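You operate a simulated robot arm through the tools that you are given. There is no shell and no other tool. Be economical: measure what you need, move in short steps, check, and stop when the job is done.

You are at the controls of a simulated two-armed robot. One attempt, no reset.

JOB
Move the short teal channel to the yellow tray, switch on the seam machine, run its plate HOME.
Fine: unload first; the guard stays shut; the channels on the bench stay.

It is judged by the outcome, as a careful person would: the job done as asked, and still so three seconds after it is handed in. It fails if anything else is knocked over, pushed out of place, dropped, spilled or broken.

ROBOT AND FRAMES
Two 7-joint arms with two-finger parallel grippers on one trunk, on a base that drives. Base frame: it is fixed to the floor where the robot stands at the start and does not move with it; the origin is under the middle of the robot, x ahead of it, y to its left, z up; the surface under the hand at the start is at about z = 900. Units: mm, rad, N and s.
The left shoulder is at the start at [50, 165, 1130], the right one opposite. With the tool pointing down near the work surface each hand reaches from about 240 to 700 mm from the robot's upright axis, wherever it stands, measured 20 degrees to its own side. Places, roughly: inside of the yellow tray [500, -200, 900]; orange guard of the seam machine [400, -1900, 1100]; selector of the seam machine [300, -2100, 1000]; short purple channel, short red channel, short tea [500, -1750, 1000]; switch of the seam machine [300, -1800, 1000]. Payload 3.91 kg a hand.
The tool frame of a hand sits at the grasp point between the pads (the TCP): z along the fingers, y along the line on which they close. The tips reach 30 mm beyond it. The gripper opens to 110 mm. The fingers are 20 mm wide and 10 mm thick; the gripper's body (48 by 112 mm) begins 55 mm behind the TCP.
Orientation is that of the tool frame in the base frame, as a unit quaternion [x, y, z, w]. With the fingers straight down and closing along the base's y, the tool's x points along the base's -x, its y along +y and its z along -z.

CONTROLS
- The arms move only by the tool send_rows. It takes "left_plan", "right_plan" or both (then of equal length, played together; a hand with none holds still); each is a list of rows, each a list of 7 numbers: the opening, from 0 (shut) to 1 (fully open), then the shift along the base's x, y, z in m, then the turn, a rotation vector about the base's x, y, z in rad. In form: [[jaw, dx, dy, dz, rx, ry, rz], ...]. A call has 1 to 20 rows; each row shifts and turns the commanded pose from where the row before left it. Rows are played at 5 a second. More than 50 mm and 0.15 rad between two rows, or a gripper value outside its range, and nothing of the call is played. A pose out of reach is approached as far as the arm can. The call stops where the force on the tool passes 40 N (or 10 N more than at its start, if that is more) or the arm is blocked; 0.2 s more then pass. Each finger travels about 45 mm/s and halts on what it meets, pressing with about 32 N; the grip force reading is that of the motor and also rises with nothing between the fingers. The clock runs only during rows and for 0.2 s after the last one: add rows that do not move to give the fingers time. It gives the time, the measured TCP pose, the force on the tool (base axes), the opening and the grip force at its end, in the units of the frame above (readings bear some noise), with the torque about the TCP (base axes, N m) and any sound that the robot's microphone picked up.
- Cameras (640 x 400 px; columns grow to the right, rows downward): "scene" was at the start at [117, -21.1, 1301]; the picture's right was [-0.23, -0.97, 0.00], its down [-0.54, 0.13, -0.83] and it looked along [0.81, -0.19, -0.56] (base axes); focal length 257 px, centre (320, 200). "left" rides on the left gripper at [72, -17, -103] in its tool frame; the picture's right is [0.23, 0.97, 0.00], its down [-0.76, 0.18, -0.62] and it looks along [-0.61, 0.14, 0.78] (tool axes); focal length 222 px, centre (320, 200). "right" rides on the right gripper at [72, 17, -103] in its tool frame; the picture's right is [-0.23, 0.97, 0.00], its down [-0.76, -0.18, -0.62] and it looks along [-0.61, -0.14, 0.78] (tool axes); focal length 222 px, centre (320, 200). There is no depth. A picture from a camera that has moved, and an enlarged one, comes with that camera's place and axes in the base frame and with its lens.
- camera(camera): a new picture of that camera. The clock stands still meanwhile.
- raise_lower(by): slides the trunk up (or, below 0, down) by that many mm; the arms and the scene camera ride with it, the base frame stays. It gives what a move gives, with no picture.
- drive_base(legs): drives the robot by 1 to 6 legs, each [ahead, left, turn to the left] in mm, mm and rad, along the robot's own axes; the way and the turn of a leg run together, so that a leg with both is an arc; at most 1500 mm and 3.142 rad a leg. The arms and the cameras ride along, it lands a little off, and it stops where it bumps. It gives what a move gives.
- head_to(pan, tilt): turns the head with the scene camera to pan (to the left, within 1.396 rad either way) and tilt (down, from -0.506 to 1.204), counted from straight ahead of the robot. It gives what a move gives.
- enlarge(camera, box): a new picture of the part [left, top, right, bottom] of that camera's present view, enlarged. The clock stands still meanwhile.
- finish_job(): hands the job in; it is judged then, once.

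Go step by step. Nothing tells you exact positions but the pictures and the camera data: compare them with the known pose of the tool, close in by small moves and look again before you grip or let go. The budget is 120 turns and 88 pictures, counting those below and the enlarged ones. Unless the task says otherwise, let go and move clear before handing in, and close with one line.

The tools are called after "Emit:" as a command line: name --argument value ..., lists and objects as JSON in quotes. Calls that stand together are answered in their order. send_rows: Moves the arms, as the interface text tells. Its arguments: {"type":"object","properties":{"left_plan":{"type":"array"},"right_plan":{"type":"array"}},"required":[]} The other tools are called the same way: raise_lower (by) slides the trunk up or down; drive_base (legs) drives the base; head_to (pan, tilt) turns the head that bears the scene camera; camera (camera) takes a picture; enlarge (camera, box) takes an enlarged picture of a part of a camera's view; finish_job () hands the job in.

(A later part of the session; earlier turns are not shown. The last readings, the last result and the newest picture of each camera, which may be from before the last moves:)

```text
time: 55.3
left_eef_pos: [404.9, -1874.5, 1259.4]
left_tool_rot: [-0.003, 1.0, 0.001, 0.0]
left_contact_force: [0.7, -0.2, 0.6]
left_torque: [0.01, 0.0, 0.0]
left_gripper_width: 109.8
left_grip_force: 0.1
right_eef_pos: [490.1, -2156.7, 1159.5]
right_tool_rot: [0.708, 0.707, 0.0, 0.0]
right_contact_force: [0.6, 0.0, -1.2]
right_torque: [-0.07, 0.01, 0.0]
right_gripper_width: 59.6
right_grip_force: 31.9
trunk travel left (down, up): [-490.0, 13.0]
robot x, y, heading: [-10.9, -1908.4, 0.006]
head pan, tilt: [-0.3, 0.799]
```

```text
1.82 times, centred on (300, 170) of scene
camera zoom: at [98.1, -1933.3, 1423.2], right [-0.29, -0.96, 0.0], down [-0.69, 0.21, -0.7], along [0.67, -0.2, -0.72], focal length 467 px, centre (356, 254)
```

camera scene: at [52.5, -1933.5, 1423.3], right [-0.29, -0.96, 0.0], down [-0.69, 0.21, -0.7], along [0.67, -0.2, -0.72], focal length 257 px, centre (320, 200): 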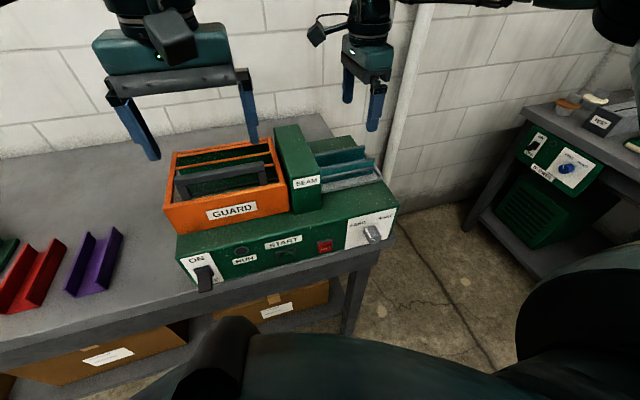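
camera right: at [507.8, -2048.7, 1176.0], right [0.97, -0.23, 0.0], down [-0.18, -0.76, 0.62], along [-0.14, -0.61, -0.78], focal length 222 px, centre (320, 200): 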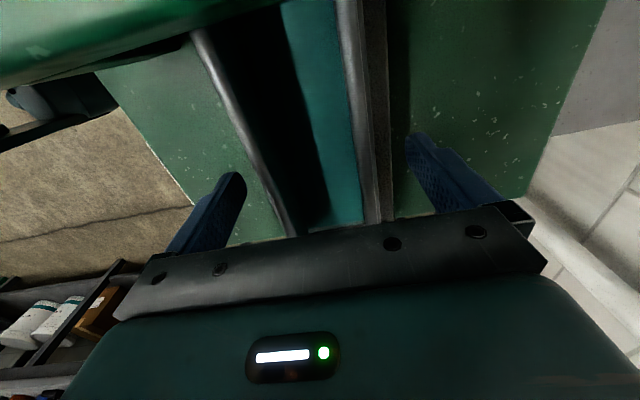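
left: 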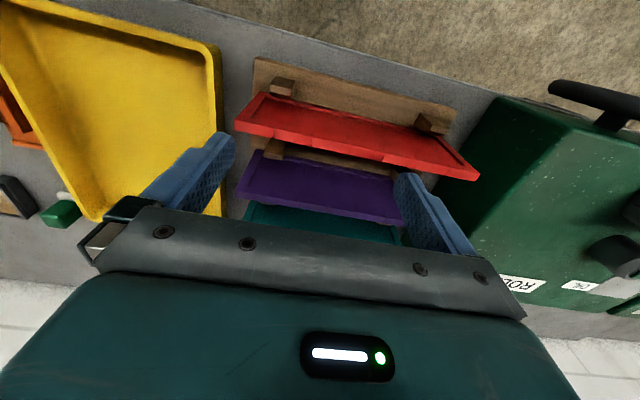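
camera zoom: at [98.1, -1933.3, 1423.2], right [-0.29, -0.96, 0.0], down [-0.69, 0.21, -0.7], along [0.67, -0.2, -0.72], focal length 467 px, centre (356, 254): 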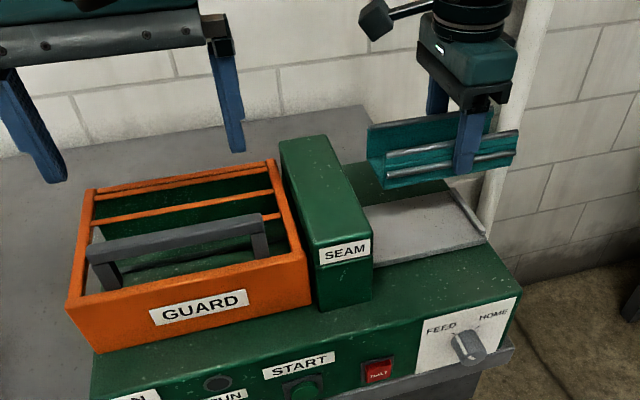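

The channel is out and the plate empty. I raise a bit, back away and drive left to the yellow tray.

Emit:
send_rows --right_plan '[[0, -0.02, 0, 0.015, 0, 0, 0], [0, -0.02, 0, 0.015, 0, 0, 0], [0, -0.02, 0, 0.01, 0, 0, 0], [0, 0, 0, 0, 0, 0, 0]]'

Emit:
drive_base --legs '[[-320, 0, 0], [0, 1000, 0], [0, 850, 0]]'

Emit:
head_to --pan -0.3 --tilt 0.7

Emit:
camera --camera "scene"

```text
time: 56.3
left_eef_pos: [405.6, -1875.1, 1262.0]
left_tool_rot: [-0.002, 1.0, 0.0, 0.0]
left_contact_force: [-0.3, -0.5, -0.2]
left_torque: [0.02, -0.03, -0.03]
left_gripper_width: 110.1
left_grip_force: 0.1
right_eef_pos: [429.6, -2156.9, 1199.2]
right_tool_rot: [0.707, 0.707, 0.0, 0.0]
right_contact_force: [0.0, 1.1, -1.3]
right_torque: [-0.04, 0.03, -0.02]
right_gripper_width: 59.7
right_grip_force: 31.7
trunk travel left (down, up): [-490.0, 13.0]
robot x, y, heading: [-11.7, -1905.9, 0.0]
head pan, tilt: [-0.3, 0.799]
```

```text
time: 74.4
left_eef_pos: [88.4, -48.9, 1260.2]
left_tool_rot: [0.001, 1.0, 0.0, 0.0]
left_contact_force: [-0.1, -0.3, -0.4]
left_torque: [0.03, -0.04, -0.01]
left_gripper_width: 110.1
left_grip_force: 0.0
right_eef_pos: [110.7, -331.3, 1198.8]
right_tool_rot: [0.71, 0.705, 0.0, 0.0]
right_contact_force: [-0.3, -0.6, -1.0]
right_torque: [-0.02, 0.0, 0.02]
right_gripper_width: 59.7
right_grip_force: 32.7
trunk travel left (down, up): [-490.0, 13.0]
robot x, y, heading: [-326.3, -81.6, 0.001]
head pan, tilt: [-0.3, 0.799]
```

```text
time: 75.1
left_eef_pos: [88.8, -47.6, 1260.3]
left_tool_rot: [0.001, 1.0, 0.0, 0.001]
left_contact_force: [-1.0, -0.2, 0.5]
left_torque: [-0.01, 0.0, -0.01]
left_gripper_width: 110.1
left_grip_force: 0.0
right_eef_pos: [112.8, -331.5, 1198.7]
right_tool_rot: [0.709, 0.705, 0.0, 0.001]
right_contact_force: [0.4, -0.4, -1.6]
right_torque: [-0.02, -0.01, 0.03]
right_gripper_width: 59.7
right_grip_force: 32.1
trunk travel left (down, up): [-490.0, 13.0]
robot x, y, heading: [-323.1, -80.5, -0.004]
head pan, tilt: [-0.3, 0.7]
```

```text
55 pictures are left
camera scene: at [-214.2, -106.4, 1431.4], right [-0.3, -0.95, 0.0], down [-0.62, 0.19, -0.76], along [0.73, -0.23, -0.64], focal length 257 px, centre (320, 200)
```

scene: 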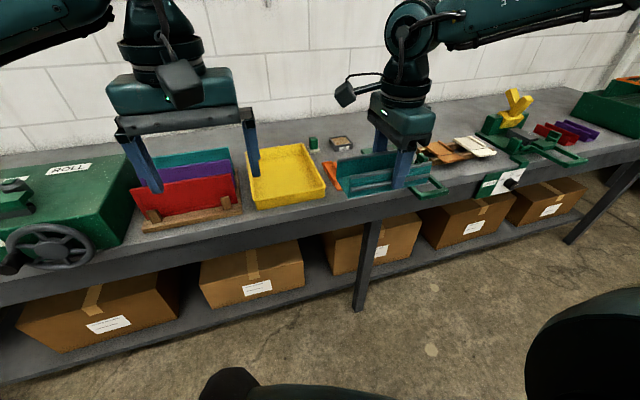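

Tray is at about x 365–720, y −305…−100. I turn the held channel along x in free space, then drive in.

Emit:
send_rows --right_plan '[[0, 0, 0, 0, 0, 0, 0.143], [0, 0, 0, 0, 0, 0, 0.143], [0, 0, 0, 0, 0, 0, 0.143], [0, 0, 0, 0, 0, 0, 0.143], [0, 0, 0, 0, 0, 0, 0.143], [0, 0, 0, 0, 0, 0, 0.143], [0, 0, 0, 0, 0, 0, 0.143], [0, 0, 0, 0, 0, 0, 0.143], [0, 0, 0, 0, 0, 0, 0.143], [0, 0, 0, 0, 0, 0, 0.143], [0, 0, 0, 0, 0, 0, 0.143], [0, 0, 0, 0, 0, 0, 0]]'

Emit:
drive_base --legs '[[300, 20, 0]]'

Emit:
camera --camera "scene"

Emit:
camera --camera "right"

```text
time: 77.7
left_eef_pos: [90.0, -48.2, 1260.0]
left_tool_rot: [0.002, 1.0, 0.001, -0.001]
left_contact_force: [-0.2, -0.4, 0.3]
left_torque: [-0.02, -0.05, 0.05]
left_gripper_width: 109.9
left_grip_force: 0.1
right_eef_pos: [110.6, -331.4, 1199.6]
right_tool_rot: [0.002, 1.0, -0.001, 0.0]
right_contact_force: [0.3, -0.4, -0.7]
right_torque: [0.03, -0.02, 0.0]
right_gripper_width: 59.9
right_grip_force: 32.2
trunk travel left (down, up): [-490.0, 13.0]
robot x, y, heading: [-329.1, -79.8, -0.001]
head pan, tilt: [-0.3, 0.7]
```

```text
time: 79.7
left_eef_pos: [384.1, -22.6, 1260.0]
left_tool_rot: [-0.004, 1.0, 0.0, 0.001]
left_contact_force: [0.9, -1.0, -0.1]
left_torque: [0.04, 0.02, 0.02]
left_gripper_width: 109.9
left_grip_force: 0.0
right_eef_pos: [408.5, -305.2, 1199.0]
right_tool_rot: [-0.003, 1.0, 0.0, 0.0]
right_contact_force: [0.4, 0.2, -0.7]
right_torque: [0.01, -0.02, -0.02]
right_gripper_width: 59.8
right_grip_force: 32.2
trunk travel left (down, up): [-490.0, 13.0]
robot x, y, heading: [-31.1, -61.9, 0.007]
head pan, tilt: [-0.3, 0.7]
```

```text
54 pictures are left
camera scene: at [80.7, -84.2, 1431.4], right [-0.29, -0.96, 0.0], down [-0.62, 0.18, -0.76], along [0.73, -0.22, -0.64], focal length 257 px, centre (320, 200)
```

scene: 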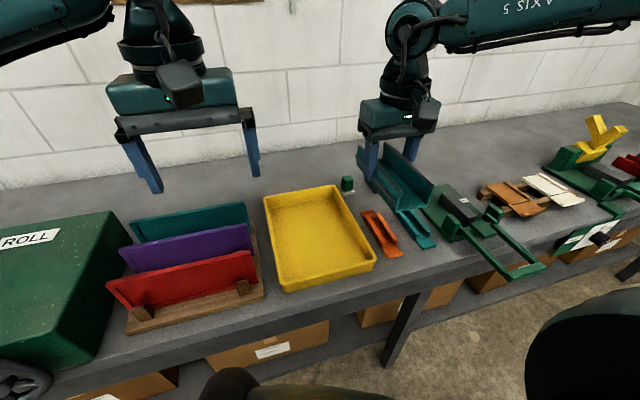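

```text
53 pictures are left
camera right: at [336.2, -288.3, 1302.4], right [0.22, 0.98, 0.0], down [0.76, -0.17, 0.62], along [0.61, -0.14, -0.78], focal length 222 px, centre (320, 200)
```

right: 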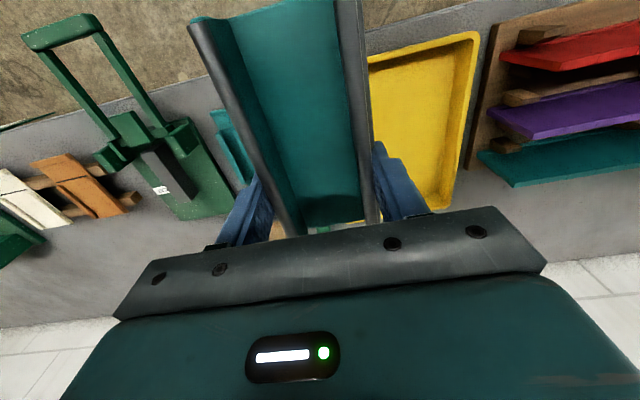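

Tray spans x≈382–695, y≈−313…−95. I move the channel above its centre and lower part way.

Emit:
send_rows --right_plan '[[0, 0.03, 0.025, 0, 0, 0, 0], [0, 0.03, 0.025, 0, 0, 0, 0], [0, 0.03, 0.025, -0.02, 0, 0, 0], [0, 0.028, 0.025, -0.03, 0, 0, 0], [0, 0, 0, -0.04, 0, 0, 0], [0, 0, 0, -0.04, 0, 0, 0], [0, 0, 0, -0.04, 0, 0, 0], [0, 0, 0, -0.02, 0, 0, 0], [0, 0, 0, 0, 0, 0, 0]]'

Emit:
camera --camera "scene"

```text
time: 81.7
left_eef_pos: [382.1, -22.2, 1261.0]
left_tool_rot: [-0.004, 1.0, 0.0, 0.0]
left_contact_force: [0.1, -0.1, -0.5]
left_torque: [0.05, 0.0, 0.02]
left_gripper_width: 110.2
left_grip_force: 0.1
right_eef_pos: [464.2, -263.1, 1030.0]
right_tool_rot: [-0.003, 1.0, 0.0, 0.0]
right_contact_force: [0.4, -0.2, -1.4]
right_torque: [-0.02, 0.0, 0.0]
right_gripper_width: 59.8
right_grip_force: 32.0
right hand out of reach, approached as far as the arm can: row 3, 4, 5, 6, 7, 8
trunk travel left (down, up): [-490.0, 13.0]
robot x, y, heading: [-31.5, -60.3, 0.008]
head pan, tilt: [-0.3, 0.7]
```

```text
52 pictures are left
camera scene: at [80.2, -84.3, 1431.4], right [-0.29, -0.96, 0.0], down [-0.62, 0.18, -0.76], along [0.73, -0.22, -0.64], focal length 257 px, centre (320, 200)
```

scene: 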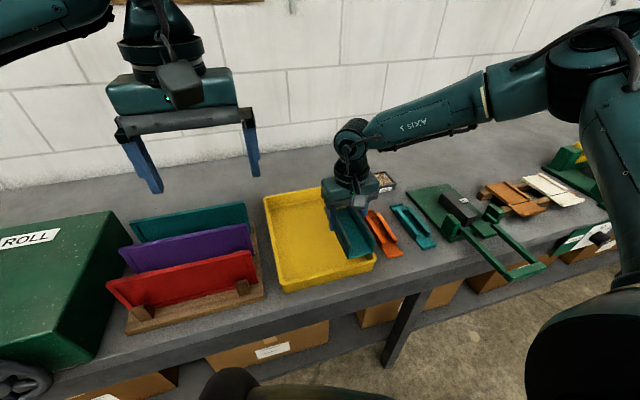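

Trunk is too high for this reach. I raise the hand, then lower the trunk.

Emit:
send_rows --right_plan '[[0, 0, 0.0, 0.04, 0, 0, 0], [0, 0, 0.0, 0.04, 0, 0, 0], [0, 0, 0, 0.04, 0, 0, 0], [0, 0, 0, 0.03, 0, 0, 0], [0, 0, 0, 0, 0, 0, 0]]'

Emit:
raise_lower --by -140

```text
time: 82.9
left_eef_pos: [382.4, -22.8, 1260.1]
left_tool_rot: [-0.005, 1.0, 0.0, -0.001]
left_contact_force: [0.8, -0.2, -0.1]
left_torque: [0.01, 0.0, 0.03]
left_gripper_width: 110.1
left_grip_force: 0.1
right_eef_pos: [463.1, -261.4, 1182.5]
right_tool_rot: [-0.003, 1.0, -0.001, 0.0]
right_contact_force: [0.3, 0.9, -1.4]
right_torque: [0.01, 0.01, 0.03]
right_gripper_width: 59.6
right_grip_force: 32.2
trunk travel left (down, up): [-490.0, 13.0]
robot x, y, heading: [-31.4, -63.7, 0.009]
head pan, tilt: [-0.3, 0.7]
```

```text
time: 84.6
left_eef_pos: [382.4, -22.5, 1119.9]
left_tool_rot: [-0.004, 1.0, -0.001, 0.0]
left_contact_force: [-0.5, 0.9, 0.4]
left_torque: [-0.02, 0.0, 0.0]
left_gripper_width: 109.7
left_grip_force: 0.0
right_eef_pos: [464.2, -261.0, 1042.2]
right_tool_rot: [-0.002, 1.0, 0.0, 0.0]
right_contact_force: [0.0, -0.6, -1.4]
right_torque: [0.01, -0.01, -0.04]
right_gripper_width: 59.7
right_grip_force: 31.5
trunk travel left (down, up): [-350.0, 153.0]
robot x, y, heading: [-33.1, -61.8, 0.01]
head pan, tilt: [-0.3, 0.7]
```

Emit:
send_rows --right_plan '[[0, 0.02, 0.02, 0, 0, 0, 0], [0, 0.02, 0.02, 0, 0, 0, 0], [0, 0.02, 0.018, 0, 0, 0, 0], [0, 0, 0, -0.02, 0, 0, 0], [0, 0, 0, -0.02, 0, 0, 0], [0, 0, 0, 0, 0, 0, 0]]'

Emit:
camera --camera "scene"

Emit:
camera --camera "right"

```text
time: 86.0
left_eef_pos: [382.7, -22.7, 1121.2]
left_tool_rot: [-0.004, 1.0, 0.001, 0.0]
left_contact_force: [0.1, 0.0, 0.1]
left_torque: [0.04, 0.02, -0.02]
left_gripper_width: 110.2
left_grip_force: 0.1
right_eef_pos: [488.9, -235.9, 1000.3]
right_tool_rot: [-0.002, 1.0, 0.001, 0.001]
right_contact_force: [0.7, -0.7, -1.4]
right_torque: [0.03, -0.03, 0.02]
right_gripper_width: 59.8
right_grip_force: 31.4
right hand out of reach, approached as far as the arm can: row 2, 3, 5
trunk travel left (down, up): [-350.0, 153.0]
robot x, y, heading: [-30.1, -57.9, 0.011]
head pan, tilt: [-0.3, 0.7]
```

```text
51 pictures are left
camera scene: at [80.1, -84.2, 1291.5], right [-0.29, -0.96, 0.0], down [-0.62, 0.18, -0.76], along [0.73, -0.22, -0.64], focal length 257 px, centre (320, 200)
```

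scene: 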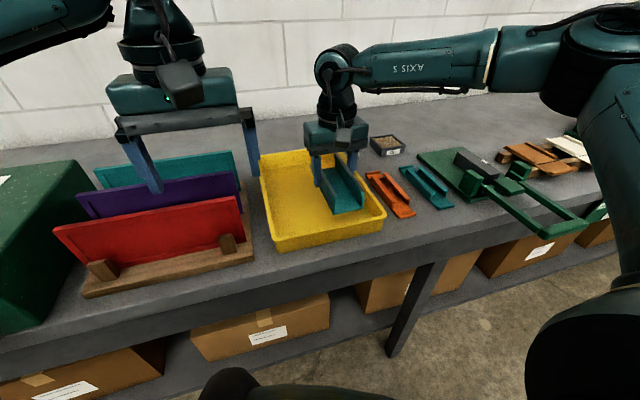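

```text
50 pictures are left
camera right: at [416.9, -219.2, 1104.2], right [0.22, 0.98, 0.0], down [0.76, -0.17, 0.62], along [0.61, -0.14, -0.78], focal length 222 px, centre (320, 200)
```

right: 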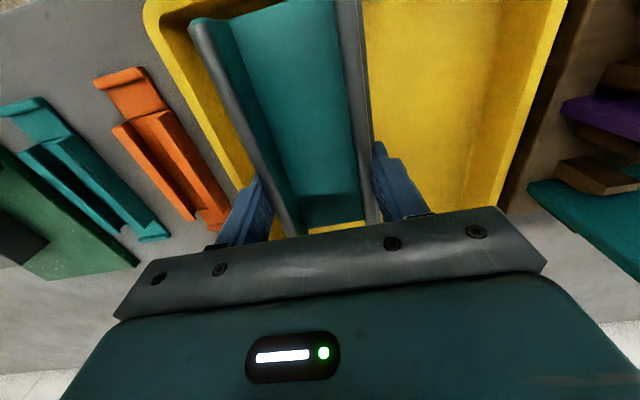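

I nudge the base forward and left rather than stretch the arm.

Emit:
send_rows --right_plan '[[0, 0, 0.0, 0.03, 0, 0, 0], [0, 0, 0.0, 0.01, 0, 0, 0], [0, 0, 0, 0, 0, 0, 0]]'

Emit:
drive_base --legs '[[35, 32, 0]]'

Emit:
send_rows --right_plan '[[0, 0, 0, -0.02, 0, 0, 0], [0, 0, 0, -0.02, 0, 0, 0], [0, 0, 0, -0.01, 0, 0, 0], [0, 0, 0, 0, 0, 0, 0]]'

Emit:
camera --camera "right"

```text
time: 86.8
left_eef_pos: [382.6, -22.7, 1119.8]
left_tool_rot: [-0.004, 1.0, 0.0, 0.0]
left_contact_force: [0.1, -0.3, -0.2]
left_torque: [0.02, -0.01, 0.0]
left_gripper_width: 110.2
left_grip_force: 0.1
right_eef_pos: [489.7, -234.4, 1041.8]
right_tool_rot: [-0.002, 1.0, 0.0, 0.0]
right_contact_force: [-0.3, 0.0, -1.8]
right_torque: [0.0, 0.04, -0.02]
right_gripper_width: 59.6
right_grip_force: 32.3
trunk travel left (down, up): [-350.0, 153.0]
robot x, y, heading: [-34.1, -56.1, 0.017]
head pan, tilt: [-0.3, 0.7]
```

```text
time: 87.7
left_eef_pos: [418.9, 10.7, 1119.7]
left_tool_rot: [-0.005, 1.0, 0.0, 0.0]
left_contact_force: [0.5, 0.2, -1.3]
left_torque: [-0.01, 0.03, 0.0]
left_gripper_width: 110.0
left_grip_force: 0.0
right_eef_pos: [525.2, -201.1, 1041.2]
right_tool_rot: [-0.003, 1.0, 0.0, 0.0]
right_contact_force: [-0.2, -0.3, -0.7]
right_torque: [0.0, 0.02, 0.01]
right_gripper_width: 59.6
right_grip_force: 31.9
trunk travel left (down, up): [-350.0, 153.0]
robot x, y, heading: [1.8, -29.1, 0.006]
head pan, tilt: [-0.3, 0.7]
```

```text
time: 88.7
left_eef_pos: [417.5, 9.1, 1119.9]
left_tool_rot: [-0.006, 1.0, 0.0, 0.0]
left_contact_force: [0.1, 0.1, 0.3]
left_torque: [0.0, 0.02, 0.02]
left_gripper_width: 109.9
left_grip_force: 0.0
right_eef_pos: [522.2, -204.0, 993.7]
right_tool_rot: [-0.004, 1.0, 0.001, 0.001]
right_contact_force: [0.9, 0.3, -0.3]
right_torque: [0.0, 0.01, 0.0]
right_gripper_width: 59.4
right_grip_force: 32.1
trunk travel left (down, up): [-350.0, 153.0]
robot x, y, heading: [0.1, -28.0, 0.01]
head pan, tilt: [-0.3, 0.7]
```

```text
49 pictures are left
camera right: at [450.8, -187.2, 1096.1], right [0.22, 0.98, 0.0], down [0.76, -0.17, 0.62], along [0.61, -0.14, -0.78], focal length 222 px, centre (320, 200)
```

right: 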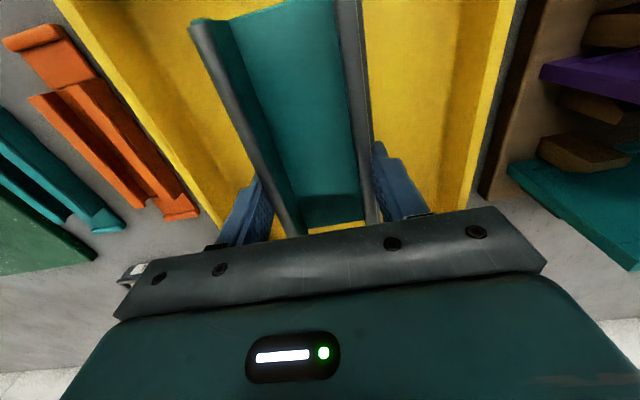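

Centred over the tray. I descend in small steps until it touches.

Emit:
send_rows --right_plan '[[0, 0, 0, -0.015, 0, 0, 0], [0, 0, 0, -0.01, 0, 0, 0], [0, 0, 0, -0.008, 0, 0, 0], [0, 0, 0, -0.005, 0, 0, 0], [0, 0, 0, 0, 0, 0, 0]]'

```text
time: 89.9
left_eef_pos: [418.5, 9.2, 1121.6]
left_tool_rot: [-0.005, 1.0, 0.0, 0.0]
left_contact_force: [-0.5, -0.5, 0.0]
left_torque: [0.0, 0.01, -0.01]
left_gripper_width: 110.2
left_grip_force: 0.1
right_eef_pos: [517.9, -208.7, 955.6]
right_tool_rot: [-0.003, 1.0, 0.0, 0.001]
right_contact_force: [0.1, -0.3, -1.1]
right_torque: [-0.02, -0.02, 0.04]
right_gripper_width: 59.8
right_grip_force: 32.1
right hand out of reach, approached as far as the arm can: row 1, 3
trunk travel left (down, up): [-350.0, 153.0]
robot x, y, heading: [2.2, -28.2, 0.008]
head pan, tilt: [-0.3, 0.7]
```

Emit:
send_rows --right_plan '[[0, 0, 0, -0.003, 0, 0, 0], [0, 0, 0, -0.003, 0, 0, 0], [0, 0, 0, 0, 0, 0, 0]]'

Emit:
camera --camera "scene"

Emit:
enlarge --camera "scene" --box '[230, 130, 400, 260]'

```text
time: 90.7
left_eef_pos: [417.6, 10.5, 1120.0]
left_tool_rot: [-0.006, 1.0, 0.0, 0.0]
left_contact_force: [0.7, -0.7, 0.8]
left_torque: [0.01, 0.0, 0.01]
left_gripper_width: 109.8
left_grip_force: 0.0
right_eef_pos: [516.7, -210.8, 951.8]
right_tool_rot: [-0.003, 1.0, 0.001, 0.0]
right_contact_force: [0.2, 0.0, -1.8]
right_torque: [0.0, -0.01, -0.02]
right_gripper_width: 59.6
right_grip_force: 32.1
trunk travel left (down, up): [-350.0, 153.0]
robot x, y, heading: [5.6, -26.5, 0.012]
head pan, tilt: [-0.3, 0.7]
```

```text
48 pictures are left
camera scene: at [115.2, -52.6, 1291.4], right [-0.29, -0.96, 0.0], down [-0.62, 0.18, -0.76], along [0.73, -0.22, -0.64], focal length 257 px, centre (320, 200)
```

scene: 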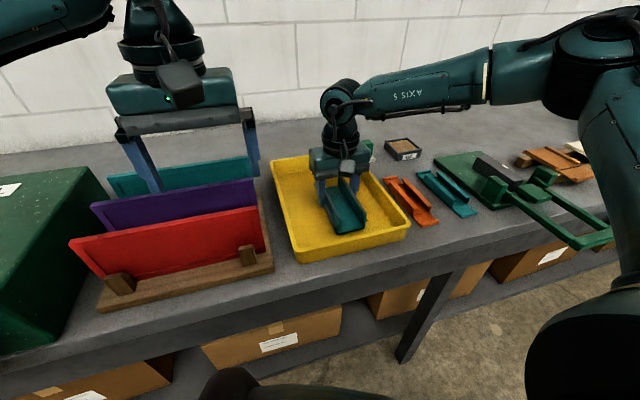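

```text
3.08 times, centred on (315, 195) of scene
camera zoom: at [115.2, -52.6, 1291.4], right [-0.29, -0.96, 0.0], down [-0.62, 0.18, -0.76], along [0.73, -0.22, -0.64], focal length 791 px, centre (335, 215)
```

zoom: 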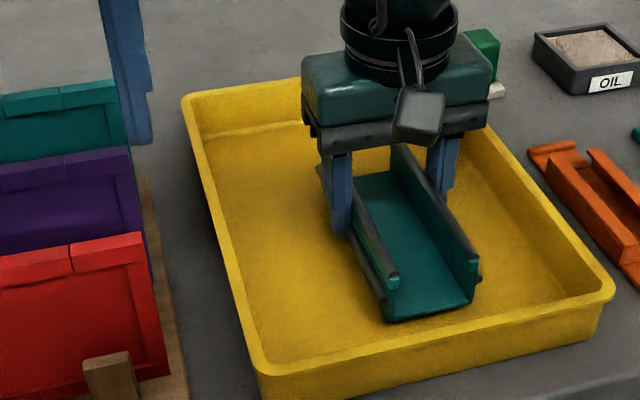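

Emit:
send_rows --right_plan '[[0, 0, 0, -0.003, 0, 0, 0], [0, 0, 0, -0.003, 0, 0, 0], [0, 0, 0, -0.003, 0, 0, 0], [0, 0, 0, 0, 0, 0, 0]]'

```text
time: 91.7
left_eef_pos: [417.7, 8.6, 1121.4]
left_tool_rot: [-0.005, 1.0, 0.0, 0.001]
left_contact_force: [0.0, -1.3, -0.4]
left_torque: [0.01, 0.02, -0.01]
left_gripper_width: 110.2
left_grip_force: 0.1
right_eef_pos: [514.6, -213.2, 943.7]
right_tool_rot: [-0.003, 1.0, 0.001, 0.003]
right_contact_force: [3.8, -0.9, 13.9]
right_torque: [-0.19, 0.83, 0.09]
right_gripper_width: 59.9
right_grip_force: 32.0
right hand out of reach, approached as far as the arm can: row 2
trunk travel left (down, up): [-350.0, 153.0]
robot x, y, heading: [2.9, -25.6, 0.01]
head pan, tilt: [-0.3, 0.7]
```

Contact with the tray floor (14 N up). I ease up a millimetre, open moderately, and lift clear.

Emit:
send_rows --right_plan '[[0, 0, 0, 0.001, 0, 0, 0], [0.62, 0, 0, 0, 0, 0, 0], [0.75, 0, 0, 0, 0, 0, 0], [0.8, 0, 0, 0, 0, 0, 0], [0.8, 0, 0, 0.02, 0, 0, 0], [0.8, 0, 0, 0.04, 0, 0, 0], [0.8, 0, 0, 0.04, 0, 0, 0], [0.8, 0, 0, 0.04, 0, 0, 0], [0.8, 0, 0, 0.04, 0, 0, 0], [0.8, 0, 0, 0, 0, 0, 0]]'

Emit:
camera --camera "scene"

```text
time: 93.9
left_eef_pos: [416.9, 10.1, 1121.2]
left_tool_rot: [-0.006, 1.0, 0.0, 0.0]
left_contact_force: [-0.3, -0.3, -0.8]
left_torque: [0.02, 0.01, -0.01]
left_gripper_width: 109.8
left_grip_force: 0.0
right_eef_pos: [512.5, -210.2, 1121.6]
right_tool_rot: [-0.003, 1.0, 0.0, 0.0]
right_contact_force: [0.4, -1.2, 0.6]
right_torque: [-0.01, -0.03, 0.01]
right_gripper_width: 88.1
right_grip_force: 0.0
trunk travel left (down, up): [-350.0, 153.0]
robot x, y, heading: [3.7, -28.0, 0.015]
head pan, tilt: [-0.3, 0.7]
```

```text
46 pictures are left
camera scene: at [115.2, -52.6, 1291.4], right [-0.29, -0.96, 0.0], down [-0.62, 0.18, -0.76], along [0.73, -0.22, -0.64], focal length 257 px, centre (320, 200)
```

scene: 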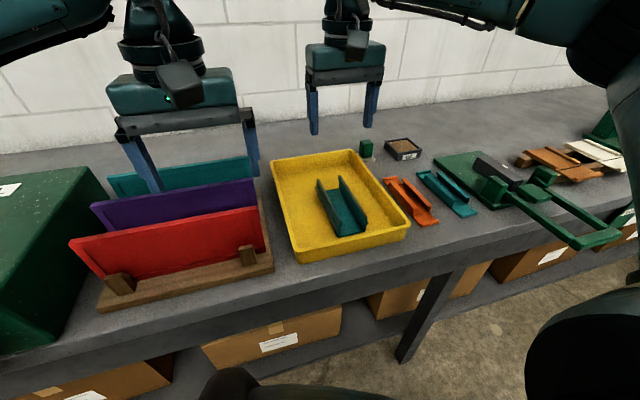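

The channel lies flat in the yellow tray. I retract and return to the seam machine, staying back from the bench.

Emit:
send_rows --right_plan '[[0.5, -0.04, -0.02, 0.01, 0, 0, 0], [0.2, -0.04, -0.02, 0.01, 0, 0, 0], [0, -0.04, -0.02, 0.01, 0, 0, 0], [0, -0.03, -0.02, 0.01, 0, 0, 0], [0, 0, 0, 0, 0, 0, 0]]'

Emit:
drive_base --legs '[[-370, 0, -0.012], [0, -950, 0], [0, -910, 0]]'

Emit:
head_to --pan 0.0 --tilt 0.6

Emit:
camera --camera "scene"

```text
time: 95.1
left_eef_pos: [417.4, 9.7, 1119.5]
left_tool_rot: [-0.005, 1.0, 0.0, 0.0]
left_contact_force: [-0.4, 0.1, -0.1]
left_torque: [-0.01, -0.01, -0.01]
left_gripper_width: 109.9
left_grip_force: 0.1
right_eef_pos: [361.1, -293.1, 1162.7]
right_tool_rot: [-0.003, 1.0, 0.0, 0.0]
right_contact_force: [-0.3, 0.5, -0.7]
right_torque: [0.01, -0.01, 0.01]
right_gripper_width: 0.0
right_grip_force: 15.8
trunk travel left (down, up): [-350.0, 153.0]
robot x, y, heading: [3.7, -25.0, 0.012]
head pan, tilt: [-0.3, 0.7]
```

```text
time: 114.0
left_eef_pos: [38.7, -1882.9, 1120.2]
left_tool_rot: [-0.003, 1.0, 0.0, 0.001]
left_contact_force: [-0.5, -0.5, 0.5]
left_torque: [0.02, -0.03, 0.0]
left_gripper_width: 110.0
left_grip_force: 0.1
right_eef_pos: [-19.0, -2184.0, 1162.4]
right_tool_rot: [-0.001, 1.0, -0.001, -0.001]
right_contact_force: [0.2, -0.1, -0.1]
right_torque: [0.01, -0.02, 0.03]
right_gripper_width: 0.0
right_grip_force: 32.5
trunk travel left (down, up): [-350.0, 153.0]
robot x, y, heading: [-376.7, -1915.8, 0.005]
head pan, tilt: [-0.3, 0.7]
```

```text
time: 114.8
left_eef_pos: [38.9, -1883.6, 1120.1]
left_tool_rot: [-0.003, 1.0, 0.0, 0.0]
left_contact_force: [0.7, -0.1, 0.4]
left_torque: [0.04, -0.01, 0.03]
left_gripper_width: 110.3
left_grip_force: 0.0
right_eef_pos: [-19.4, -2184.5, 1162.4]
right_tool_rot: [-0.001, 1.0, 0.0, 0.0]
right_contact_force: [0.4, 0.1, -0.2]
right_torque: [0.01, -0.02, 0.0]
right_gripper_width: 0.0
right_grip_force: 31.6
trunk travel left (down, up): [-350.0, 153.0]
robot x, y, heading: [-374.4, -1916.5, 0.005]
head pan, tilt: [0.0, 0.6]
```

```text
45 pictures are left
camera scene: at [-257.4, -1917.6, 1300.1], right [0.0, -1.0, 0.0], down [-0.57, 0.0, -0.82], along [0.82, 0.0, -0.57], focal length 257 px, centre (320, 200)
```

scene: 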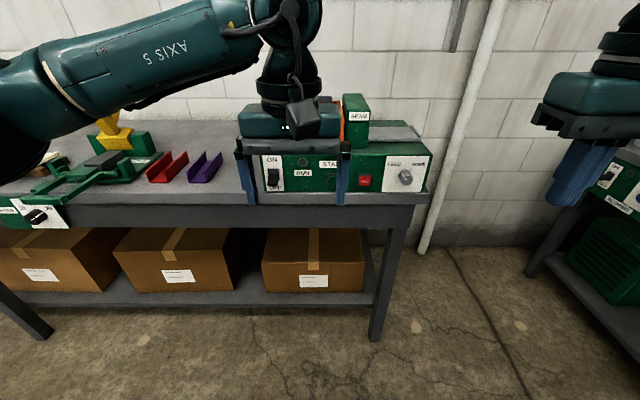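

I enlarge the control panel to localise the controls.

Emit:
enlarge --camera "scene" --box '[250, 140, 440, 215]'

```text
3.37 times, centred on (345, 178) of scene
camera zoom: at [-257.4, -1917.6, 1300.1], right [0.0, -1.0, 0.0], down [-0.57, 0.0, -0.82], along [0.82, 0.0, -0.57], focal length 866 px, centre (236, 276)
```

zoom: 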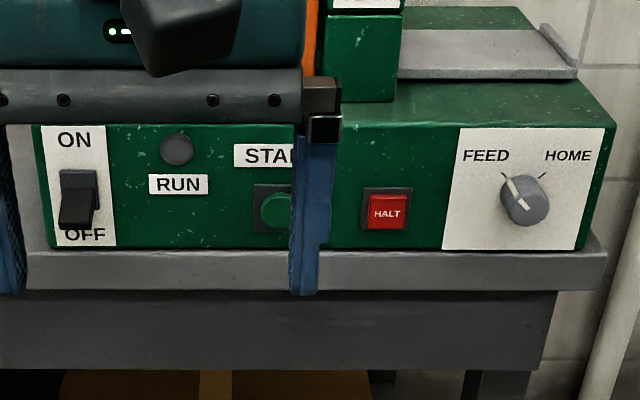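

Panel is at x≈360 (z 900–1013): switch lever y≈−1793 z≈958, START y≈−1949 z≈944, knob y≈−2143 z≈961. I turn the left hand to point forward, in free space.

Emit:
send_rows --left_plan '[[1, 0.014, 0.008, 0, 0, -0.1428, 0], [0.6, 0.014, 0.008, 0, 0, -0.1428, 0], [0.3, 0.014, 0.008, 0, 0, -0.1428, 0], [0, 0.014, 0.008, 0, 0, -0.1428, 0], [0, 0.014, 0.008, 0, 0, -0.1428, 0], [0, 0.014, 0.008, 0, 0, -0.1428, 0], [0, 0.014, 0.008, 0, 0, -0.1428, 0], [0, 0.014, 0.008, 0, 0, -0.1428, 0], [0, 0.014, 0.008, 0, 0, -0.1428, 0], [0, 0.014, 0.008, 0, 0, -0.1428, 0], [0, 0.014, 0.008, 0, 0, -0.1428, 0], [0, 0, 0, 0, 0, 0, 0]]'

Emit:
camera --camera "scene"

```text
time: 117.4
left_eef_pos: [193.1, -1795.3, 1120.8]
left_tool_rot: [-0.004, 0.709, -0.001, 0.705]
left_contact_force: [0.0, 1.1, 0.1]
left_torque: [0.0, -0.05, -0.01]
left_gripper_width: 0.1
left_grip_force: 32.1
left hand out of reach, approached as far as the arm can: row 11
right_eef_pos: [-19.6, -2183.2, 1162.8]
right_tool_rot: [0.0, 1.0, -0.001, 0.001]
right_contact_force: [0.2, 0.6, -0.9]
right_torque: [-0.03, 0.01, -0.03]
right_gripper_width: 0.0
right_grip_force: 31.8
trunk travel left (down, up): [-350.0, 153.0]
robot x, y, heading: [-376.5, -1918.0, 0.004]
head pan, tilt: [0.0, 0.6]
```

```text
43 pictures are left
camera scene: at [-256.5, -1915.7, 1299.9], right [0.01, -1.0, 0.0], down [-0.57, 0.0, -0.82], along [0.82, 0.0, -0.57], focal length 257 px, centre (320, 200)
```

scene: 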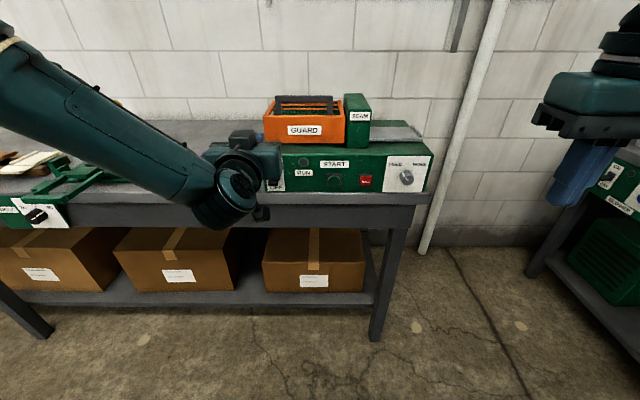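

The hand points forward. I drive 110 mm closer and lower the hand to lever height, staying short of the panel.

Emit:
drive_base --legs '[[110, 0, 0]]'

Emit:
send_rows --left_plan '[[0, -0.03, 0, -0.02, 0, 0, 0], [0, -0.03, 0, -0.04, 0, 0, 0], [0, 0, 0, -0.04, 0, 0, 0], [0, 0, 0, -0.04, 0, 0, 0], [0, 0, 0, -0.04, 0, 0, 0], [0, 0, 0, 0, 0, 0, 0]]'

Emit:
camera --camera "left"

Emit:
camera --camera "scene"

```text
time: 118.6
left_eef_pos: [299.5, -1794.8, 1120.1]
left_tool_rot: [-0.004, 0.709, 0.001, 0.706]
left_contact_force: [0.1, 0.7, -0.5]
left_torque: [0.02, 0.0, 0.0]
left_gripper_width: 0.0
left_grip_force: 32.3
right_eef_pos: [90.4, -2183.1, 1162.2]
right_tool_rot: [-0.002, 1.0, 0.0, 0.001]
right_contact_force: [0.7, -0.3, -0.7]
right_torque: [0.0, -0.01, 0.02]
right_gripper_width: 0.0
right_grip_force: 32.5
trunk travel left (down, up): [-350.0, 153.0]
robot x, y, heading: [-272.4, -1915.9, 0.01]
head pan, tilt: [0.0, 0.6]
```

```text
time: 120.0
left_eef_pos: [222.8, -1854.7, 971.7]
left_tool_rot: [-0.006, 0.71, 0.002, 0.705]
left_contact_force: [-0.3, 0.5, 0.0]
left_torque: [-0.04, -0.02, -0.01]
left_gripper_width: 0.0
left_grip_force: 31.3
left hand out of reach, approached as far as the arm can: row 1, 2, 3, 4, 5
right_eef_pos: [88.8, -2183.1, 1163.3]
right_tool_rot: [-0.002, 1.0, 0.0, 0.0]
right_contact_force: [-0.4, 0.2, 0.0]
right_torque: [-0.02, 0.03, -0.02]
right_gripper_width: 0.0
right_grip_force: 32.2
trunk travel left (down, up): [-350.0, 153.0]
robot x, y, heading: [-270.1, -1914.9, 0.009]
head pan, tilt: [0.0, 0.6]
```

```text
42 pictures are left
camera left: at [120.2, -1873.5, 899.7], right [-0.01, 0.97, -0.23], down [-0.62, 0.17, 0.76], along [0.78, 0.16, 0.6], focal length 222 px, centre (320, 200)
```

left: 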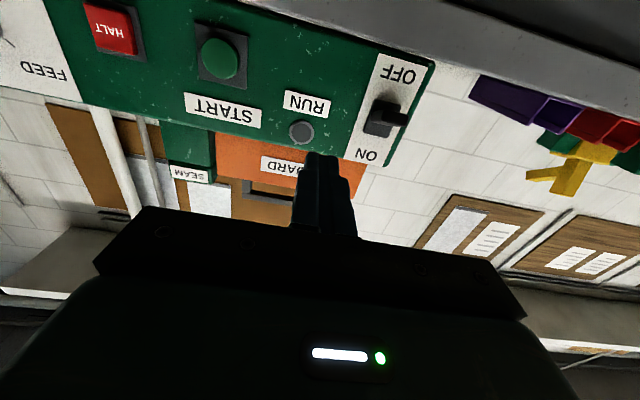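

```text
41 pictures are left
camera scene: at [-149.4, -1916.4, 1300.1], right [0.01, -1.0, 0.0], down [-0.56, 0.0, -0.83], along [0.83, 0.01, -0.56], focal length 257 px, centre (320, 200)
```

scene: 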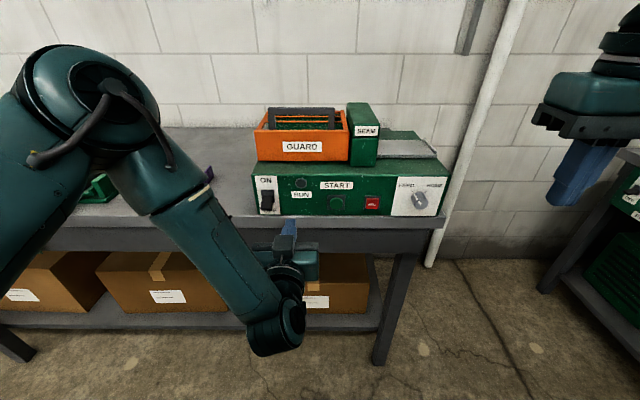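

Reach improves with a lower shoulder; I raise the hand and slide the trunk down, then re-approach toward the lever.

Emit:
send_rows --left_plan '[[0, 0, 0.0, 0.04, 0, 0, 0], [0, 0, 0.0, 0.04, 0, 0, 0], [0, 0, 0.0, 0.04, 0, 0, 0], [0, 0, 0.02, 0.02, 0, 0, 0], [0, 0, 0.02, 0.01, 0, 0, 0], [0, 0, 0, 0, 0, 0, 0]]'

Emit:
raise_lower --by -180

Emit:
send_rows --left_plan '[[0, 0, 0.02, 0, 0, 0, 0], [0, 0, 0.02, 0, 0, 0, 0], [0, 0, 0, 0, 0, 0, 0]]'

```text
time: 121.4
left_eef_pos: [224.3, -1813.8, 1124.7]
left_tool_rot: [-0.004, 0.709, 0.001, 0.705]
left_contact_force: [0.6, -0.1, 0.2]
left_torque: [-0.01, 0.0, -0.01]
left_gripper_width: 0.3
left_grip_force: 32.1
right_eef_pos: [89.5, -2184.0, 1162.8]
right_tool_rot: [-0.002, 1.0, 0.0, 0.001]
right_contact_force: [-0.6, 0.1, -0.1]
right_torque: [-0.01, 0.0, -0.02]
right_gripper_width: 0.0
right_grip_force: 31.4
trunk travel left (down, up): [-350.0, 153.0]
robot x, y, heading: [-265.5, -1916.6, 0.005]
head pan, tilt: [0.0, 0.6]
```

```text
time: 123.4
left_eef_pos: [225.2, -1813.5, 943.8]
left_tool_rot: [-0.004, 0.709, 0.0, 0.706]
left_contact_force: [-0.1, -0.9, -0.4]
left_torque: [0.04, 0.0, 0.0]
left_gripper_width: 0.0
left_grip_force: 32.1
right_eef_pos: [88.7, -2183.7, 984.5]
right_tool_rot: [-0.002, 1.0, 0.0, 0.0]
right_contact_force: [-0.6, -0.5, -0.9]
right_torque: [0.01, 0.06, -0.02]
right_gripper_width: 0.0
right_grip_force: 32.2
trunk travel left (down, up): [-170.0, 333.0]
robot x, y, heading: [-268.6, -1916.0, 0.008]
head pan, tilt: [0.0, 0.6]
```

```text
time: 124.2
left_eef_pos: [224.0, -1772.7, 943.5]
left_tool_rot: [-0.005, 0.709, 0.001, 0.705]
left_contact_force: [0.0, -0.3, -0.3]
left_torque: [0.03, 0.02, -0.01]
left_gripper_width: 0.1
left_grip_force: 31.8
right_eef_pos: [88.5, -2183.8, 983.5]
right_tool_rot: [-0.002, 1.0, -0.001, 0.0]
right_contact_force: [-0.9, 0.3, -0.3]
right_torque: [0.02, -0.01, -0.01]
right_gripper_width: 0.3
right_grip_force: 31.9
trunk travel left (down, up): [-170.0, 333.0]
robot x, y, heading: [-269.8, -1918.4, 0.01]
head pan, tilt: [0.0, 0.6]
```

Emit:
camera --camera "left"

Emit:
enlarge --camera "scene" --box '[220, 20, 460, 170]'

```text
40 pictures are left
camera left: at [120.1, -1792.2, 871.1], right [-0.01, 0.97, -0.23], down [-0.62, 0.17, 0.76], along [0.78, 0.15, 0.6], focal length 222 px, centre (320, 200)
```

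left: 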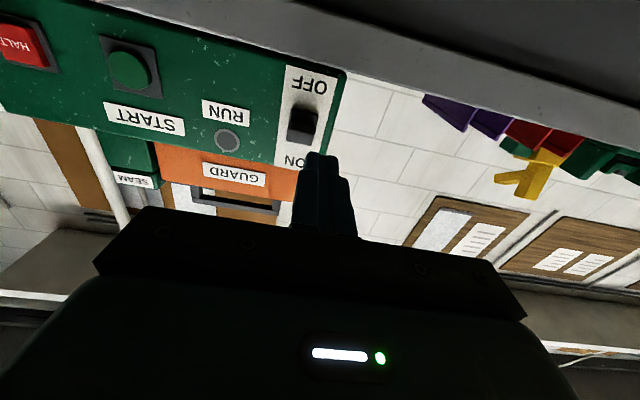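

```text
2.67 times, centred on (340, 95) of scene
camera zoom: at [-149.3, -1916.4, 1120.1], right [0.01, -1.0, 0.0], down [-0.56, 0.0, -0.83], along [0.83, 0.01, -0.56], focal length 685 px, centre (267, 480)
```

zoom: 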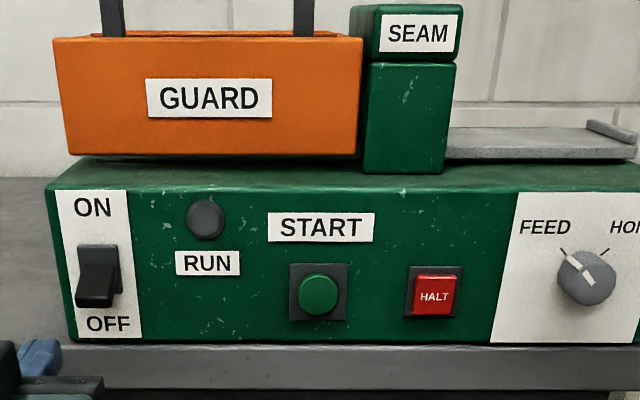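

Switch lever tip is at about (328, −1789, 948). I bring the closed fingertips below it.

Emit:
send_rows --left_plan '[[0, 0, -0.016, -0.012, 0, 0, 0], [0, 0, 0, -0.013, 0, 0, 0], [0, 0.03, 0, 0, 0, 0, 0], [0, 0.02, 0, 0, 0, 0, 0], [0, 0.015, 0, 0, 0, 0, 0], [0, 0, 0, 0, 0, 0, 0]]'

Emit:
enlarge --camera "scene" --box '[220, 60, 340, 180]'

Emit:
camera --camera "left"

```text
time: 125.6
left_eef_pos: [287.6, -1797.9, 925.9]
left_tool_rot: [-0.007, 0.711, 0.003, 0.704]
left_contact_force: [-0.4, -1.1, 0.4]
left_torque: [0.01, 0.02, 0.01]
left_gripper_width: 0.0
left_grip_force: 32.2
left hand out of reach, approached as far as the arm can: row 3, 4
right_eef_pos: [89.8, -2181.6, 981.7]
right_tool_rot: [-0.002, 1.0, -0.001, 0.0]
right_contact_force: [0.3, 0.4, 0.1]
right_torque: [0.0, 0.01, 0.01]
right_gripper_width: 0.0
right_grip_force: 31.7
trunk travel left (down, up): [-170.0, 333.0]
robot x, y, heading: [-269.7, -1920.2, 0.013]
head pan, tilt: [0.0, 0.6]
```

```text
3.33 times, centred on (280, 120) of scene
camera zoom: at [-149.3, -1916.5, 1120.1], right [0.01, -1.0, 0.0], down [-0.56, 0.0, -0.83], along [0.83, 0.01, -0.56], focal length 857 px, centre (453, 467)
```

zoom: 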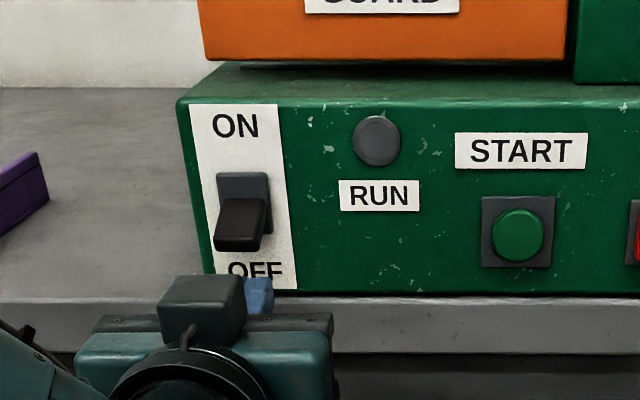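

```text
37 pictures are left
camera left: at [184.1, -1817.4, 852.7], right [-0.02, 0.97, -0.23], down [-0.62, 0.17, 0.77], along [0.79, 0.16, 0.6], focal length 222 px, centre (320, 200)
```

left: 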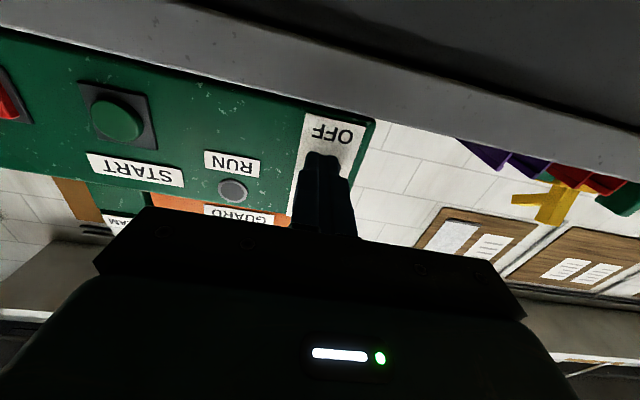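

I retreat slightly, drive the base 60 mm closer, and shift left 9 mm.

Emit:
send_rows --left_plan '[[0, -0.02, 0.005, -0.002, 0, 0, 0], [0, -0.02, 0.004, -0.004, 0, 0, 0], [0, 0, 0, 0, 0, 0, 0]]'

Emit:
drive_base --legs '[[65, 0, -0.01]]'

Emit:
camera --camera "left"

Emit:
enlarge --camera "scene" --box '[200, 60, 320, 180]'

```text
time: 126.4
left_eef_pos: [246.6, -1793.3, 917.0]
left_tool_rot: [-0.006, 0.71, 0.002, 0.704]
left_contact_force: [-0.3, -0.2, -0.7]
left_torque: [0.02, 0.02, -0.05]
left_gripper_width: 0.0
left_grip_force: 32.5
left hand out of reach, approached as far as the arm can: row 1
right_eef_pos: [89.7, -2183.2, 982.4]
right_tool_rot: [-0.001, 1.0, 0.0, 0.0]
right_contact_force: [-0.1, -0.4, 0.0]
right_torque: [-0.03, 0.01, 0.0]
right_gripper_width: 0.0
right_grip_force: 31.8
trunk travel left (down, up): [-170.0, 333.0]
robot x, y, heading: [-267.5, -1915.7, 0.004]
head pan, tilt: [0.0, 0.6]
```

```text
time: 127.4
left_eef_pos: [314.0, -1798.0, 917.2]
left_tool_rot: [-0.003, 0.709, -0.001, 0.705]
left_contact_force: [-0.1, -0.6, 0.3]
left_torque: [-0.02, 0.0, -0.05]
left_gripper_width: 0.0
left_grip_force: 32.4
right_eef_pos: [152.9, -2186.5, 982.4]
right_tool_rot: [0.002, 1.0, 0.0, 0.0]
right_contact_force: [-0.8, -0.6, 0.2]
right_torque: [-0.01, -0.02, -0.01]
right_gripper_width: 0.1
right_grip_force: 31.8
trunk travel left (down, up): [-170.0, 333.0]
robot x, y, heading: [-203.8, -1915.9, -0.005]
head pan, tilt: [0.0, 0.6]
```

```text
36 pictures are left
camera left: at [210.5, -1815.9, 845.7], right [-0.01, 0.97, -0.23], down [-0.62, 0.18, 0.77], along [0.79, 0.15, 0.6], focal length 222 px, centre (320, 200)
```

left: 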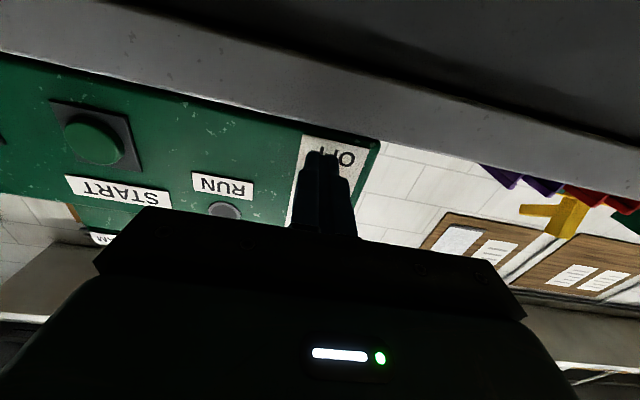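

```text
3.33 times, centred on (260, 120) of scene
camera zoom: at [-83.2, -1917.3, 1120.0], right [0.0, -1.0, 0.0], down [-0.57, 0.0, -0.82], along [0.82, 0.0, -0.57], focal length 857 px, centre (520, 467)
```

zoom: 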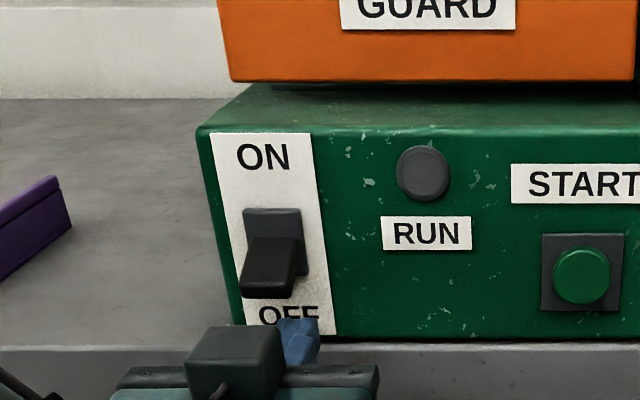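

Fingers are below the lever; I shift left 10 mm, in 8 mm, and push up.

Emit:
send_rows --left_plan '[[0, 0.004, 0.005, 0, 0, 0, 0], [0, 0.004, 0.005, 0, 0, 0, 0], [0, 0, 0, 0.008, 0, 0, 0], [0, 0, 0, 0.008, 0, 0, 0], [0, 0, 0, 0.008, 0, 0, 0], [0, 0, 0, 0.008, 0, 0, 0], [0, 0, 0, 0.008, 0, 0, 0], [0, 0, 0, 0, 0, 0, 0]]'

Emit:
enlarge --camera "scene" --box '[200, 60, 320, 180]'

```text
time: 129.0
left_eef_pos: [318.4, -1795.2, 949.5]
left_tool_rot: [0.002, 0.721, -0.001, 0.693]
left_contact_force: [-0.1, 0.5, 0.4]
left_torque: [0.01, -0.01, -0.01]
left_gripper_width: 0.1
left_grip_force: 32.2
left hand out of reach, approached as far as the arm can: row 1, 2
right_eef_pos: [152.1, -2186.5, 983.5]
right_tool_rot: [0.002, 1.0, 0.0, 0.0]
right_contact_force: [-0.7, 0.4, 0.8]
right_torque: [0.04, -0.04, 0.01]
right_gripper_width: 0.1
right_grip_force: 31.9
trunk travel left (down, up): [-170.0, 333.0]
robot x, y, heading: [-203.0, -1916.6, -0.005]
head pan, tilt: [0.0, 0.6]
stopped in row 7 (left hand): the force on the tool passed its limit at 45 N (the readings are from after the stop); the commanded pose is now the measured one
```

```text
3.33 times, centred on (260, 120) of scene
camera zoom: at [-83.9, -1917.4, 1120.5], right [0.0, -1.0, 0.0], down [-0.56, 0.0, -0.83], along [0.83, 0.0, -0.56], focal length 857 px, centre (520, 467)
```

zoom: 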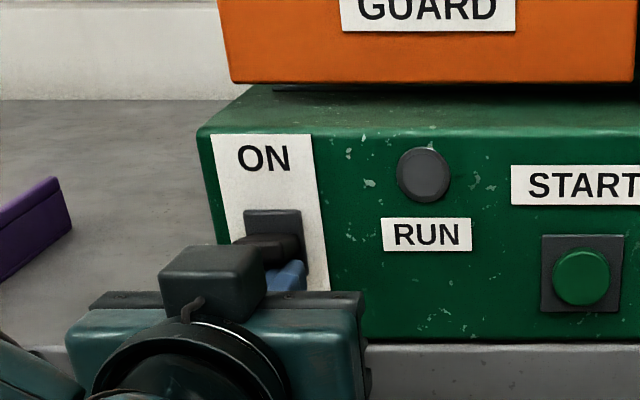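

The lever is halfway up. I back off 8 mm for more leverage and keep pushing up.

Emit:
send_rows --left_plan '[[0, -0.008, 0, -0.002, 0, -0.02, 0], [0, 0, 0, 0.004, 0, 0, 0], [0, 0, 0, 0.004, 0, 0, 0], [0, 0, 0, 0.004, 0, 0, 0], [0, 0, 0, 0.004, 0, 0, 0], [0, 0, 0, 0.004, 0, 0, 0], [0, 0, 0, 0.004, 0, 0, 0], [0, 0, 0, 0.004, 0, 0, 0], [0, 0, 0, 0, 0, 0, 0]]'

Emit:
enlarge --camera "scene" --box '[200, 60, 320, 180]'

```text
time: 130.4
left_eef_pos: [308.2, -1792.2, 956.2]
left_tool_rot: [0.003, 0.725, 0.001, 0.689]
left_contact_force: [-3.0, 0.7, -7.3]
left_torque: [-0.01, 0.14, 0.15]
left_gripper_width: 0.0
left_grip_force: 31.6
right_eef_pos: [152.3, -2185.1, 982.0]
right_tool_rot: [0.003, 1.0, 0.001, 0.0]
right_contact_force: [0.3, -0.7, -0.3]
right_torque: [-0.01, -0.02, 0.02]
right_gripper_width: 0.2
right_grip_force: 32.2
trunk travel left (down, up): [-170.0, 333.0]
robot x, y, heading: [-204.2, -1919.4, -0.002]
head pan, tilt: [0.0, 0.6]
stopped in row 6 (left hand): the force on the tool passed its limit at 42 N (the readings are from after the stop); the commanded pose is now the measured one
```

```text
3.33 times, centred on (260, 120) of scene
camera zoom: at [-83.7, -1917.3, 1120.5], right [0.0, -1.0, 0.0], down [-0.56, 0.0, -0.83], along [0.83, 0.0, -0.56], focal length 857 px, centre (520, 467)
```

zoom: 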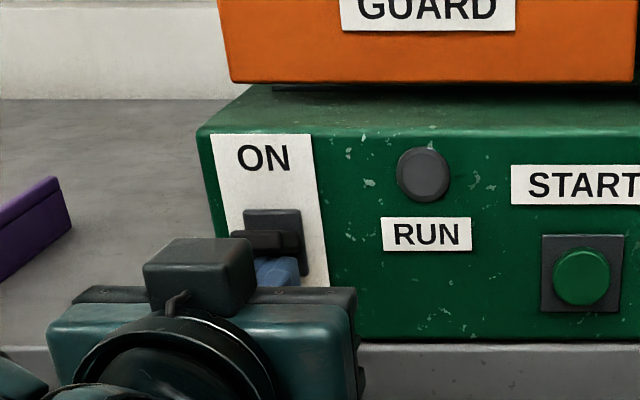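

Progressing; another push up.

Emit:
send_rows --left_plan '[[0, 0, 0, 0.003, 0, 0, 0], [0, 0, 0, 0.003, 0, 0, 0], [0, 0, 0, 0.003, 0, 0, 0], [0, 0, 0, 0.003, 0, 0, 0], [0, 0, 0, 0.003, 0, 0, 0], [0, 0, 0, 0.003, 0, 0, 0], [0, 0, 0, 0.003, 0, 0, 0], [0, 0, 0, 0, 0, 0, 0]]'

Emit:
enlarge --camera "scene" --box '[200, 60, 320, 180]'

```text
time: 131.3
left_eef_pos: [305.7, -1793.5, 957.7]
left_tool_rot: [0.006, 0.734, 0.001, 0.68]
left_contact_force: [-3.1, 1.0, -5.5]
left_torque: [0.0, 0.2, 0.12]
left_gripper_width: 0.2
left_grip_force: 32.2
right_eef_pos: [152.5, -2185.3, 983.9]
right_tool_rot: [0.003, 1.0, -0.001, 0.0]
right_contact_force: [1.0, -0.3, 0.4]
right_torque: [0.01, 0.03, 0.01]
right_gripper_width: 0.0
right_grip_force: 32.1
trunk travel left (down, up): [-170.0, 333.0]
robot x, y, heading: [-204.5, -1917.2, -0.004]
head pan, tilt: [0.0, 0.6]
stopped in row 4 (left hand): the force on the tool passed its limit at 41 N (the readings are from after the stop); the commanded pose is now the measured one
```

```text
3.33 times, centred on (260, 120) of scene
camera zoom: at [-83.8, -1917.4, 1120.6], right [0.0, -1.0, 0.0], down [-0.56, 0.0, -0.83], along [0.83, 0.0, -0.56], focal length 857 px, centre (520, 467)
```

zoom: 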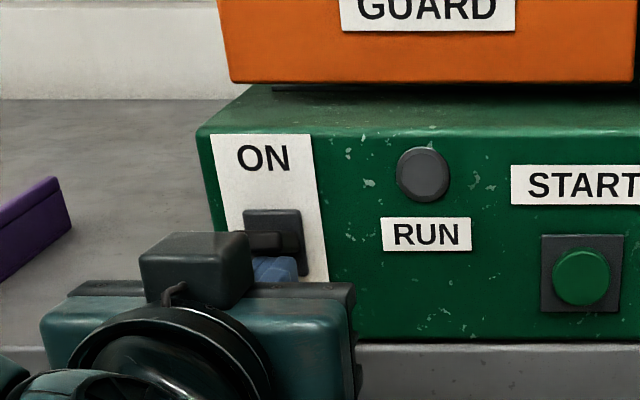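

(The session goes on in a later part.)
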